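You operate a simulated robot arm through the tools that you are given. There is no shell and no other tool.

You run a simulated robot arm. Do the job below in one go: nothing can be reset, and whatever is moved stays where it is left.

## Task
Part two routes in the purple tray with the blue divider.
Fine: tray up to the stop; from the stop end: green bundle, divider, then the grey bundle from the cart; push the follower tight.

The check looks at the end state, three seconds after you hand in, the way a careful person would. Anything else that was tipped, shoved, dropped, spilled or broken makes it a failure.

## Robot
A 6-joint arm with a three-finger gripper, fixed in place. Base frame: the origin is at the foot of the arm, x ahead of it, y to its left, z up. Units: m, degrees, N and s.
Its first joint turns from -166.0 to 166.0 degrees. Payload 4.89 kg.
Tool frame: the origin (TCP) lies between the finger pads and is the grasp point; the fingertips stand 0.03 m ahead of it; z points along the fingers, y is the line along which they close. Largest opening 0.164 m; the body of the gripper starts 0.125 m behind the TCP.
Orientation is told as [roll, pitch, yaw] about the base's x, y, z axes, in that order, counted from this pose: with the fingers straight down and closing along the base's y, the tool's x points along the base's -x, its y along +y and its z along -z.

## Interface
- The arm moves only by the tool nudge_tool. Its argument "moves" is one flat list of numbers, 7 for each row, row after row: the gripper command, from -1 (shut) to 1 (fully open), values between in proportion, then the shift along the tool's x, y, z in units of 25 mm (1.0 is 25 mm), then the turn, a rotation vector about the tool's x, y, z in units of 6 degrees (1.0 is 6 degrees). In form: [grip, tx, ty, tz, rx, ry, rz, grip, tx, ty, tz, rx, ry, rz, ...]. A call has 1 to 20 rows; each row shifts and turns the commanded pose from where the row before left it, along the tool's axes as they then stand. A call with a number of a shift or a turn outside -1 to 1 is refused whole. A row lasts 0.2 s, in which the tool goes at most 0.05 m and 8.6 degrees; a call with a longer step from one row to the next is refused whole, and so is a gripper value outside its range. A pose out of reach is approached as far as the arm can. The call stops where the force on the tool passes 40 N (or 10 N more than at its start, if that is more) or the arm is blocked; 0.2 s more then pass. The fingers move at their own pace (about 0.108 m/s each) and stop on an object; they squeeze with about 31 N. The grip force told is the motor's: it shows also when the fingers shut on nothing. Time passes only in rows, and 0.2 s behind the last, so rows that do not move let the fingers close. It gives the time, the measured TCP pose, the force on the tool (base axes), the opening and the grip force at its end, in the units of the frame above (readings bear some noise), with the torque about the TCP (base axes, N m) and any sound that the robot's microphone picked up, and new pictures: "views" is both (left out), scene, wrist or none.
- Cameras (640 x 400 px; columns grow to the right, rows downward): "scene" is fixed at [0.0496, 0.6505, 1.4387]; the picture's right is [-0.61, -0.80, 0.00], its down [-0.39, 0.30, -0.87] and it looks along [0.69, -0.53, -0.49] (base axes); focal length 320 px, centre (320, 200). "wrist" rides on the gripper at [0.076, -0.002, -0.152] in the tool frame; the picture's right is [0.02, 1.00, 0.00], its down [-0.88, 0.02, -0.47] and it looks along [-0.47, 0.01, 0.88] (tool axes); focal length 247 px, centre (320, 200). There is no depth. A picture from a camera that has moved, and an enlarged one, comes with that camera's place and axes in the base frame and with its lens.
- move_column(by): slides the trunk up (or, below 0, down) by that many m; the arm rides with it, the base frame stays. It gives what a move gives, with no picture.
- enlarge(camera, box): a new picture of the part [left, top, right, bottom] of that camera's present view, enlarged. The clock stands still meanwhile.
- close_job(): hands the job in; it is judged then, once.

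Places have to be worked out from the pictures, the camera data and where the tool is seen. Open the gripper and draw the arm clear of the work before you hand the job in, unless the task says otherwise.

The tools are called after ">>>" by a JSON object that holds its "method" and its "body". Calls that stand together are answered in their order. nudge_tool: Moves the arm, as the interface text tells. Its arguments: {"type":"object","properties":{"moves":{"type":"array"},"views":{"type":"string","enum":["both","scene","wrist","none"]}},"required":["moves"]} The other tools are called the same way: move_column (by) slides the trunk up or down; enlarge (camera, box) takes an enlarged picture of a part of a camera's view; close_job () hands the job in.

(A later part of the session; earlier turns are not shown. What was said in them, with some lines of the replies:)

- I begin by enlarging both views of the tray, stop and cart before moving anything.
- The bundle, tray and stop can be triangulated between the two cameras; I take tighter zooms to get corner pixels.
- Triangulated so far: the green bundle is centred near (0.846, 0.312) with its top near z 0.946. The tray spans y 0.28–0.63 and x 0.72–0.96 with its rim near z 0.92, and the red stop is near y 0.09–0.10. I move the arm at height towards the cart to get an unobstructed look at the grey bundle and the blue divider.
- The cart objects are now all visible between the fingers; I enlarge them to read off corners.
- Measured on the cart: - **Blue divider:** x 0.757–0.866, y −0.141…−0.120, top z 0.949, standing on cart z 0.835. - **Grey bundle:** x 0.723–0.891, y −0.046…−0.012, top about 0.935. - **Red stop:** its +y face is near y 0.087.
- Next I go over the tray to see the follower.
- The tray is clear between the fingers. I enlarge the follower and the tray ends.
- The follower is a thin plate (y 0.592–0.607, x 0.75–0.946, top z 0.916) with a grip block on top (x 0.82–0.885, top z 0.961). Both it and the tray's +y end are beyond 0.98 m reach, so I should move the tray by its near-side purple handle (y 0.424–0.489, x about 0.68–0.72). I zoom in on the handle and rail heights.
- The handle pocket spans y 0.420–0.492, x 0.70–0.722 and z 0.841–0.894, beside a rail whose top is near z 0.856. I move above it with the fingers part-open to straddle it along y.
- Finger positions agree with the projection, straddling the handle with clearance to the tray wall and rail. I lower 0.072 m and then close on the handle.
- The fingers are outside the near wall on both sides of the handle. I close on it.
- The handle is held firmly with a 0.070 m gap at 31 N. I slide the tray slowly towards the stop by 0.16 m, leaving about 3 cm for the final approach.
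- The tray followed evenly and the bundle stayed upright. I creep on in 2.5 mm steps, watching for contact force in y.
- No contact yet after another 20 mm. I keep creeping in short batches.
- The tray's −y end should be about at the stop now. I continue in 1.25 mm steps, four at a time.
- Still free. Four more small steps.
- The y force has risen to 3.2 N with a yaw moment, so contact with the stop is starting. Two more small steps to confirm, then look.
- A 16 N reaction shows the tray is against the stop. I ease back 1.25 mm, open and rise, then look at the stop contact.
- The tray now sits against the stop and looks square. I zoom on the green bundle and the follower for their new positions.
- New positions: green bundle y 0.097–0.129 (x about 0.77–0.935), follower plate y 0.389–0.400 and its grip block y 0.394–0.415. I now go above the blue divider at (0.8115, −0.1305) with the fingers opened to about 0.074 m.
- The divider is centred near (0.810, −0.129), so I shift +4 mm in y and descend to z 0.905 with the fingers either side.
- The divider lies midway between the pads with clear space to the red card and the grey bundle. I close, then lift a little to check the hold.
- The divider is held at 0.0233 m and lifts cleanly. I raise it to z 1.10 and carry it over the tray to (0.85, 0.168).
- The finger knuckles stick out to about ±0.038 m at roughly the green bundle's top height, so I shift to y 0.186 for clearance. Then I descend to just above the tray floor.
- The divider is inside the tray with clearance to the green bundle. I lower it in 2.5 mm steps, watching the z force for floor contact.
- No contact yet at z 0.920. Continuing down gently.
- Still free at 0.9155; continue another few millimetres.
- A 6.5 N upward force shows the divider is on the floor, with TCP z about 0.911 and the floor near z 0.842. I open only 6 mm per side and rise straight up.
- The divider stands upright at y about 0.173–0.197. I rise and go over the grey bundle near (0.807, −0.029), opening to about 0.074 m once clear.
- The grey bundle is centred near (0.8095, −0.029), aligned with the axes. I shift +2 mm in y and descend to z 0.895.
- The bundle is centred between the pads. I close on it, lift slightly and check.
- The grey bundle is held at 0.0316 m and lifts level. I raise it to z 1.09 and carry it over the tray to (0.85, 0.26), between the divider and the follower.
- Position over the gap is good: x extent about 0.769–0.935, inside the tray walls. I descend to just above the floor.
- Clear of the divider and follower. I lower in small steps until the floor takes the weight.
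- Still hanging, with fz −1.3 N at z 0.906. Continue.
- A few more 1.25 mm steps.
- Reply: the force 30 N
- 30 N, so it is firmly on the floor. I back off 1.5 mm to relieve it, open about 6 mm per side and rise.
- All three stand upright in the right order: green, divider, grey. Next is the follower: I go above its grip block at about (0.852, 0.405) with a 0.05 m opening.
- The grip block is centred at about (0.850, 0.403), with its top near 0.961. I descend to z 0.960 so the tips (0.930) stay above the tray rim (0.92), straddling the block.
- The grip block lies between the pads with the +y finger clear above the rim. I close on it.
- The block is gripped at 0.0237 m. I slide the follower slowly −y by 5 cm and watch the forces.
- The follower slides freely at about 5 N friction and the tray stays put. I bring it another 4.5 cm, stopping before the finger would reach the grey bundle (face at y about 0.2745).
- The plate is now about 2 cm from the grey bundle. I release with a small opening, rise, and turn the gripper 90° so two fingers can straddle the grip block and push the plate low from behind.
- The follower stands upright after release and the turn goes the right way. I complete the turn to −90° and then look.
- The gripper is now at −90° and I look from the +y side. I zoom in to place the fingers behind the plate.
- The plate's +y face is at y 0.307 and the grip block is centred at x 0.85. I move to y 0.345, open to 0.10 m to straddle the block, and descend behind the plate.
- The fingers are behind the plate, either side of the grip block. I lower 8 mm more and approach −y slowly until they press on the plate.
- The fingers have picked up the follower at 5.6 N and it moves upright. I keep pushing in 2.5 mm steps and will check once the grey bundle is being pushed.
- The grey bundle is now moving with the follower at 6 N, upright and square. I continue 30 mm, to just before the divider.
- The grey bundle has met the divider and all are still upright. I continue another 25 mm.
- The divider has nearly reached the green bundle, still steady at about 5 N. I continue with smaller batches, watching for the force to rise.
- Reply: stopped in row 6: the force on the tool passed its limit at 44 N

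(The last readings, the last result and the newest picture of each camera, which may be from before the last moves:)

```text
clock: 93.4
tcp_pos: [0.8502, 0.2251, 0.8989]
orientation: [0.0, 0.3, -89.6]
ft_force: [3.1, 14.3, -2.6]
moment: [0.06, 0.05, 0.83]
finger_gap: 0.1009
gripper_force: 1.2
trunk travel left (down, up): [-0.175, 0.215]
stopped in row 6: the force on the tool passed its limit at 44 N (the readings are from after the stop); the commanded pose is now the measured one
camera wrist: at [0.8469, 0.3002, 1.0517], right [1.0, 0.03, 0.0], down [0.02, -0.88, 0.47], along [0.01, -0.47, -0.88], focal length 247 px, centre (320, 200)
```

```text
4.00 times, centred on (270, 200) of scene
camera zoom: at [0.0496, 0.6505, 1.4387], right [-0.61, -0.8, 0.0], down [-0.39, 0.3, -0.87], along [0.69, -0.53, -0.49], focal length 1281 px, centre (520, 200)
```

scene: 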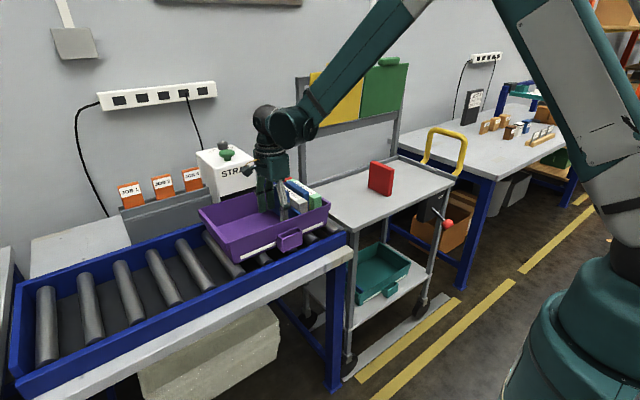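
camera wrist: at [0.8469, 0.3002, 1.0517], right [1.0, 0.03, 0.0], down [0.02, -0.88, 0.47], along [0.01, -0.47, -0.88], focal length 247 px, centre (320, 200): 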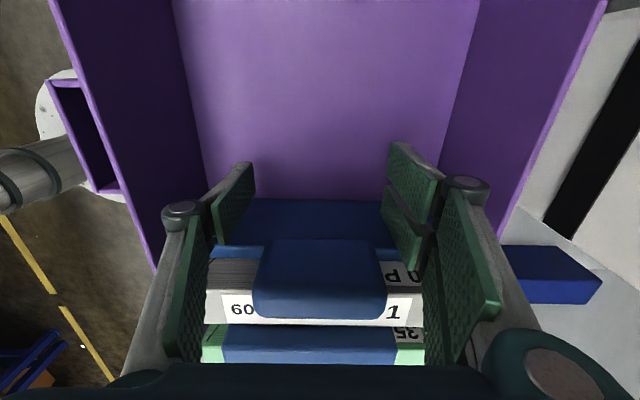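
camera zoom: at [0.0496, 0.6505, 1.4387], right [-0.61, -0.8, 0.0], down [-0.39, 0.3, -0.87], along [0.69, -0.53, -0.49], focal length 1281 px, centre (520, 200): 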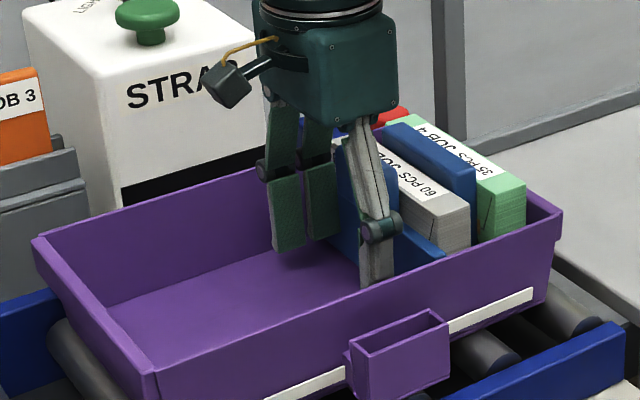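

The push stopped at 44 N at y 0.225, about 2 cm earlier than I had estimated. I check closely whether the stack is really tight or something is jammed.

>>> {"method": "enlarge", "body": {"camera": "wrist", "box": [190, 180, 450, 380]}}

>>> {"method": "enlarge", "body": {"camera": "scene", "box": [280, 170, 344, 220]}}

>>> {"method": "enlarge", "body": {"camera": "scene", "box": [250, 170, 330, 230]}}

```text
2.00 times, centred on (320, 280) of wrist
camera zoom: at [0.8469, 0.3002, 1.0517], right [1.0, 0.03, 0.0], down [0.02, -0.88, 0.47], along [0.01, -0.47, -0.88], focal length 494 px, centre (320, 40)
```

zoom: 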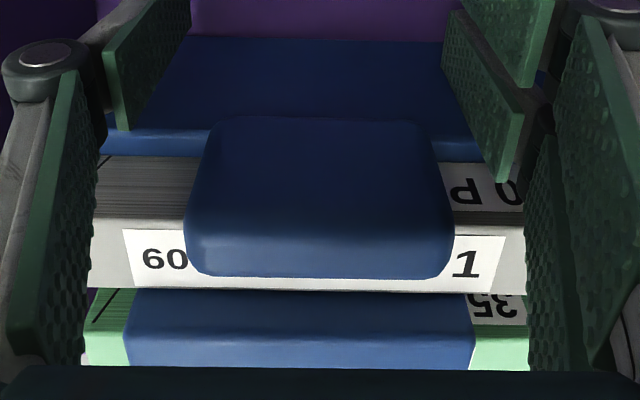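

```text
8.00 times, centred on (312, 195) of scene
camera zoom: at [0.0496, 0.6505, 1.4387], right [-0.61, -0.8, 0.0], down [-0.39, 0.3, -0.87], along [0.69, -0.53, -0.49], focal length 2562 px, centre (384, 240)
```

zoom: 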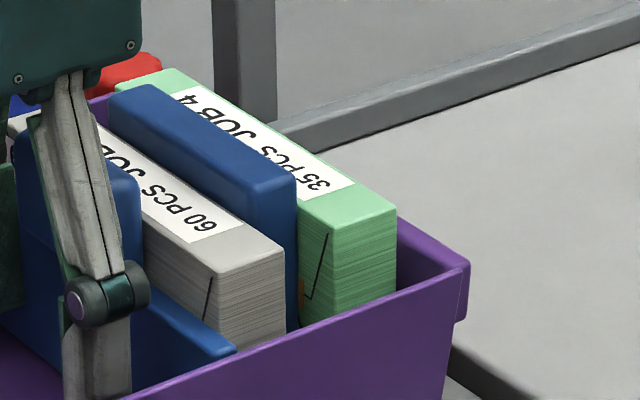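

```text
6.67 times, centred on (290, 200) of scene
camera zoom: at [0.0496, 0.6505, 1.4387], right [-0.61, -0.8, 0.0], down [-0.39, 0.3, -0.87], along [0.69, -0.53, -0.49], focal length 2135 px, centre (520, 200)
```

zoom: 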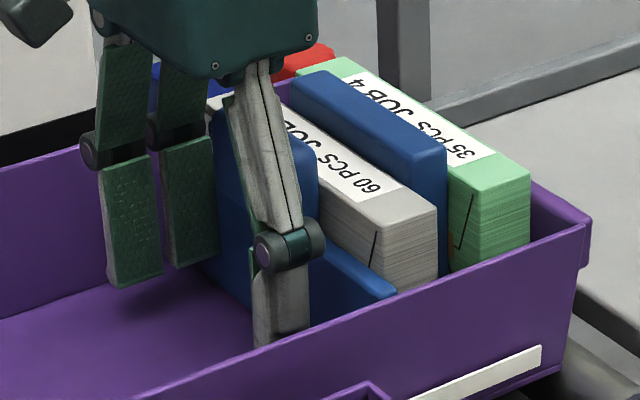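

By triangulation the items now touch in sequence: wall about 0.092, green 0.092–0.124, divider to 0.147, grey 0.150–0.180, then the plate at 0.182. The 44 N stop against 5 N sliding confirms the stack is tight. I back the fingers off +y, rise, and inspect.

>>> {"method": "nudge_tool", "body": {"moves": [0.22, 0.1, 0, 0, 0, 0, 0, 0.22, 0.2, 0, 0, 0, 0, 0, 0.22, 0.4, 0, 0, 0, 0, 0, 0.22, 0.4, 0, 0, 0, 0, 0, 0.22, 0, 0, -0.5, 0, 0, 0, 0.22, 0, 0, -0.9, 0, 0, 0, 0.22, 0, 0, -0.9, 0, 0, 0, 0.22, 0, 0, -0.9, 0, 0, 0, 0.22, 0, 0, -0.9, 0, 0, 0, 0.22, 0, 0, -0.9, 0, 0, 0, 0.22, 0, 0, -0.9, 0, 0, 0, 0.22, 0, 0, -0.9, 0, 0, 0, 0.22, 0, 0, -0.9, 0, 0, 0, 0.22, 0, 0, 0, 0, 0, 0]}}

>>> {"method": "enlarge", "body": {"camera": "scene", "box": [230, 160, 350, 250]}}

>>> {"method": "enlarge", "body": {"camera": "wrist", "box": [200, 60, 440, 260]}}

```text
clock: 96.4
tcp_pos: [0.8482, 0.2494, 1.0902]
orientation: [0.0, 0.2, -89.7]
ft_force: [0.2, -0.3, 0.3]
moment: [-0.01, -0.04, 0.01]
finger_gap: 0.1002
gripper_force: 0.1
trunk travel left (down, up): [-0.175, 0.215]
camera wrist: at [0.8449, 0.3243, 1.2434], right [1.0, 0.03, 0.0], down [0.02, -0.88, 0.47], along [0.01, -0.47, -0.88], focal length 247 px, centre (320, 200)
```

scene: 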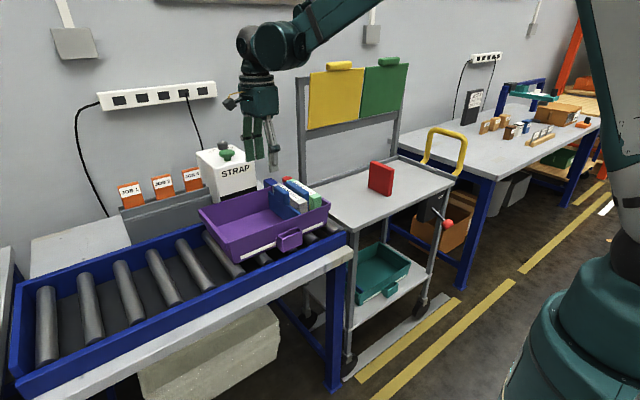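
wrist: 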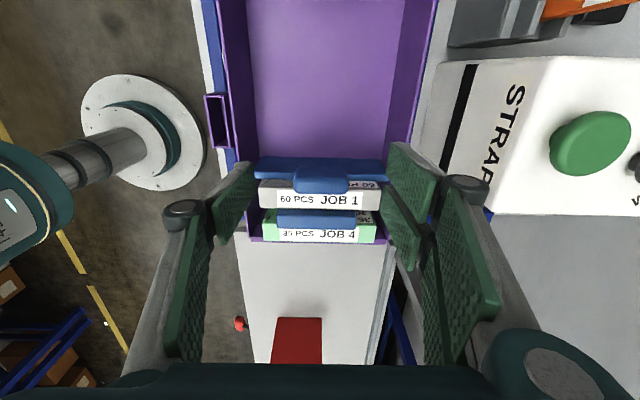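

```text
4.44 times, centred on (290, 205) of scene
camera zoom: at [0.0496, 0.6505, 1.4387], right [-0.61, -0.8, 0.0], down [-0.39, 0.3, -0.87], along [0.69, -0.53, -0.49], focal length 1423 px, centre (453, 178)
```

zoom: 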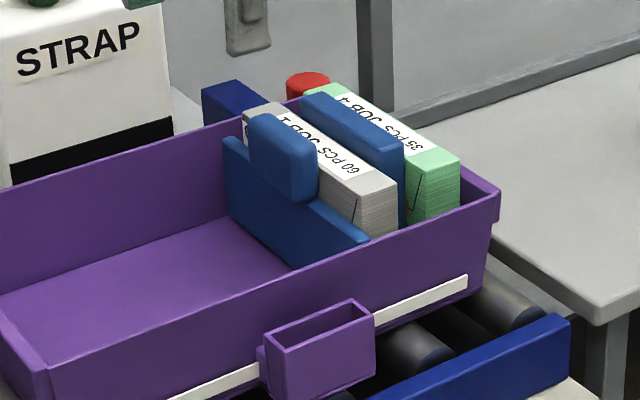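

```text
2.00 times, centred on (320, 160) of wrist
camera zoom: at [0.8449, 0.3243, 1.2434], right [1.0, 0.03, 0.0], down [0.02, -0.88, 0.47], along [0.01, -0.47, -0.88], focal length 494 px, centre (320, 280)
```

zoom: 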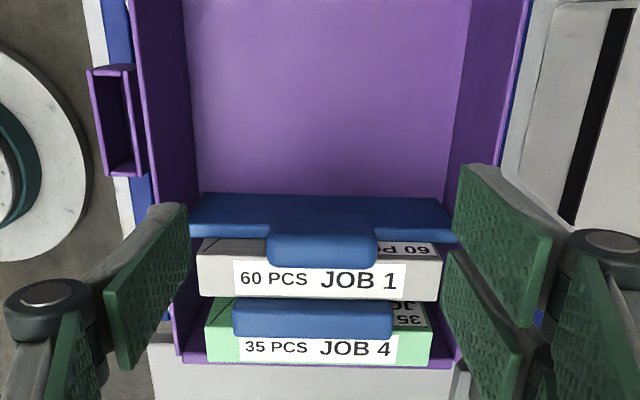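

It looks tight and square. To verify gaps and the tray/stop contact, I rise, retract towards the base and turn back to 0° for a view from directly in front of the stack.

>>> {"method": "nudge_tool", "body": {"moves": [0.22, 0, 0, -1, 0, 0, 0, 0.22, 0, -0.6, -1, 0, 0, -1, 0.22, 0, -0.8, -1, 0, 0, -1, 0.22, 0, -0.8, 0, 0, 0, -1, 0.22, 0, -0.8, 0, 0, 0, -1, 0.22, 0, -0.8, 0, 0, 0, -1, 0.22, 0, 0, 0, 0, 0, -1, 0.22, 0, 0, 0, 0, 0, -1, 0.5, 0, 0, 0, 0, 0, -1, 1, 0, 0, 0, 0, 0, -1, 1, 0, 0, 0, 0, 0, -1, 1, 0, 0, 0, 0, 0, -1, 1, 0, 0, 0, 0, 0, -1, 1, 0, 0, 0, 0, 0, -1, 1, 0, 0, 0, 0, 0, -1, 1, 0, 0, 0, 0, 0, -0.95, 1, 0, 0, 0, 0, 0, 0], "views": "none"}}

```text
clock: 100.0
tcp_pos: [0.758, 0.2294, 1.1672]
orientation: [0.2, 0.0, 0.0]
ft_force: [1.2, 0.0, 0.2]
moment: [0.01, -0.02, -0.01]
finger_gap: 0.1643
gripper_force: 0.0
trunk travel left (down, up): [-0.175, 0.215]
```

Back at yaw 0. I move to about (0.60, 0.15, 1.20) for the inspection view.

>>> {"method": "nudge_tool", "body": {"moves": [1, 0.9, -0.45, -0.2, 0, 0, 0, 1, 0.9, -0.45, -0.2, 0, 0, 0, 1, 0.9, -0.45, -0.2, 0, 0, 0, 1, 0.9, -0.45, -0.2, 0, 0, 0, 1, 0.9, -0.45, -0.2, 0, 0, 0, 1, 0.9, -0.45, -0.2, 0, 0, 0, 1, 0.9, -0.45, -0.2, 0, 0, 0, 1, 0, 0, 0, 0, 0, 0]}}

>>> {"method": "enlarge", "body": {"camera": "wrist", "box": [260, 130, 420, 290]}}

>>> {"method": "enlarge", "body": {"camera": "scene", "box": [250, 165, 346, 225]}}

>>> {"method": "enlarge", "body": {"camera": "scene", "box": [180, 150, 360, 280]}}

```text
clock: 101.8
tcp_pos: [0.6009, 0.1499, 1.2025]
orientation: [0.2, 0.0, 0.1]
ft_force: [0.1, 0.5, 0.9]
moment: [0.02, -0.11, 0.0]
finger_gap: 0.1638
gripper_force: 0.0
trunk travel left (down, up): [-0.175, 0.215]
camera wrist: at [0.5236, 0.1473, 1.3546], right [-0.02, 1.0, 0.0], down [0.88, 0.02, 0.47], along [0.47, 0.01, -0.88], focal length 247 px, centre (320, 200)
```

scene: 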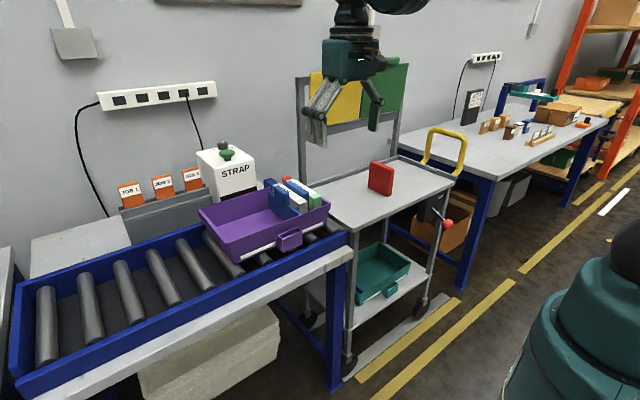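
wrist: 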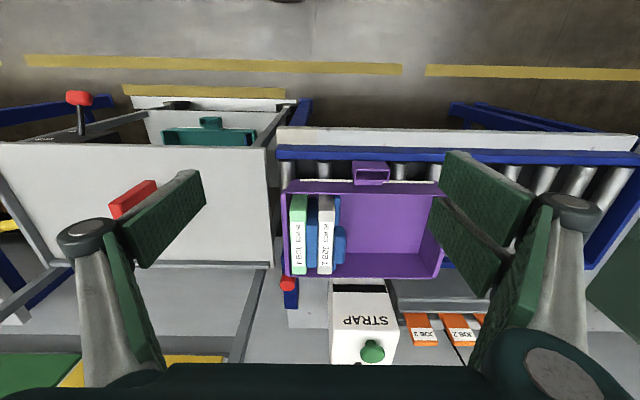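

```text
2.50 times, centred on (340, 210) of wrist
camera zoom: at [0.5236, 0.1473, 1.3546], right [-0.02, 1.0, 0.0], down [0.88, 0.02, 0.47], along [0.47, 0.01, -0.88], focal length 617 px, centre (270, 175)
```

zoom: 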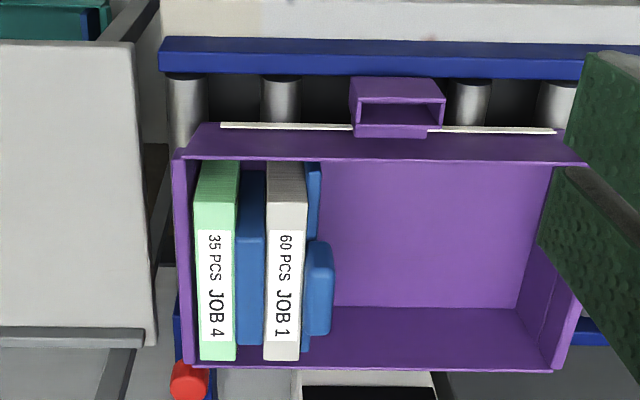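

```text
6.67 times, centred on (298, 195) of scene
camera zoom: at [0.0496, 0.6505, 1.4387], right [-0.61, -0.8, 0.0], down [-0.39, 0.3, -0.87], along [0.69, -0.53, -0.49], focal length 2135 px, centre (467, 233)
```

zoom: 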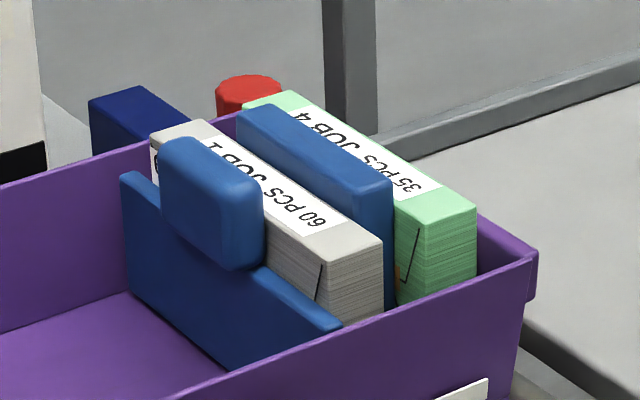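

```text
3.08 times, centred on (270, 215) of scene
camera zoom: at [0.0496, 0.6505, 1.4387], right [-0.61, -0.8, 0.0], down [-0.39, 0.3, -0.87], along [0.69, -0.53, -0.49], focal length 985 px, centre (474, 154)
```

zoom: 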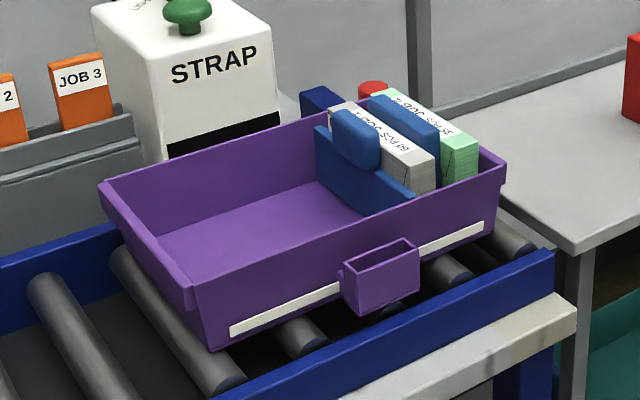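

The sequence looks tight; the gap at the top left of the green bundle comes from the tray's slanted wall. I take one more close-up for any gaps between items.

>>> {"method": "enlarge", "body": {"camera": "wrist", "box": [280, 180, 360, 290]}}

>>> {"method": "enlarge", "body": {"camera": "scene", "box": [270, 180, 326, 215]}}

```text
3.64 times, centred on (320, 235) of wrist
camera zoom: at [0.5236, 0.1473, 1.3546], right [-0.02, 1.0, 0.0], down [0.88, 0.02, 0.47], along [0.47, 0.01, -0.88], focal length 898 px, centre (320, 73)
```

zoom: 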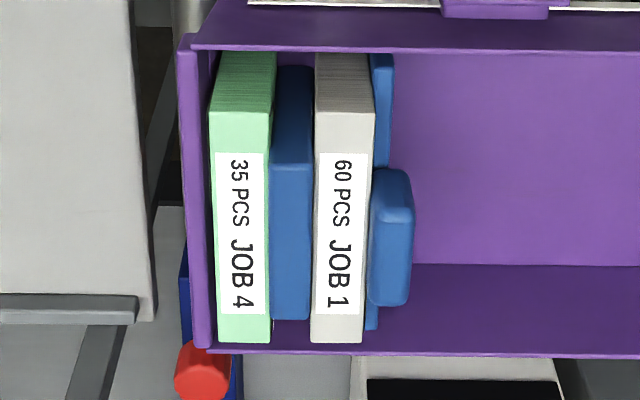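

```text
11.43 times, centred on (298, 198) of scene
camera zoom: at [0.0496, 0.6505, 1.4387], right [-0.61, -0.8, 0.0], down [-0.39, 0.3, -0.87], along [0.69, -0.53, -0.49], focal length 3660 px, centre (571, 229)
```

zoom: 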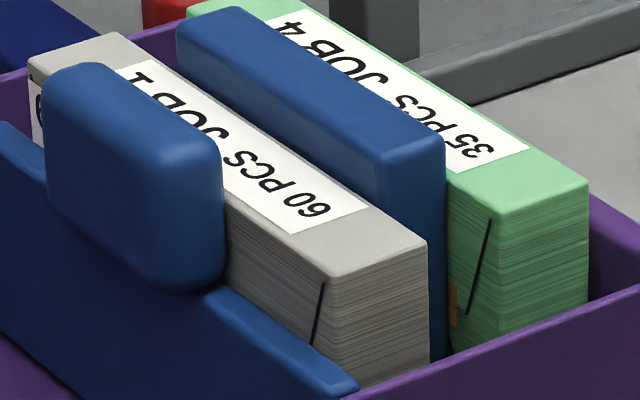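

Everything touches in order: wall, green, blue divider, grey, follower. The tray is on the stop, the red card, cart and other items are untouched, and the open gripper is well clear. I hand the job in.

>>> {"method": "close_job", "body": {}}

```text
The job is handed in.
```

I finished the job and handed it in; the result of the check hasn't come back to me. The purple tray is up against the stop. From the stop end it holds the green bundle, the blue divider, the grey bundle from the cart, and then the follower.

- **Tray:** I slid it along the rollers by its handle until the stop pushed back at about 16 N. The final push on the follower also pressed it towards the stop. In the last pictures the tray rim hides the stop arm, so the contact is judged from force, not sight.
- **Stack:** I pushed the follower from behind with both fingers. It slid at about 5 N until the push was cut off at 44 N, which is where the stack went tight. Close-ups afterwards showed no gaps between the items. There is a small gap at the top of the green bundle, which I put down to the slope of the tray wall.
- **Everything else:** The red card and the cart look undisturbed in the pictures, and nothing was dropped or tipped. The gripper is open and clear of the work.
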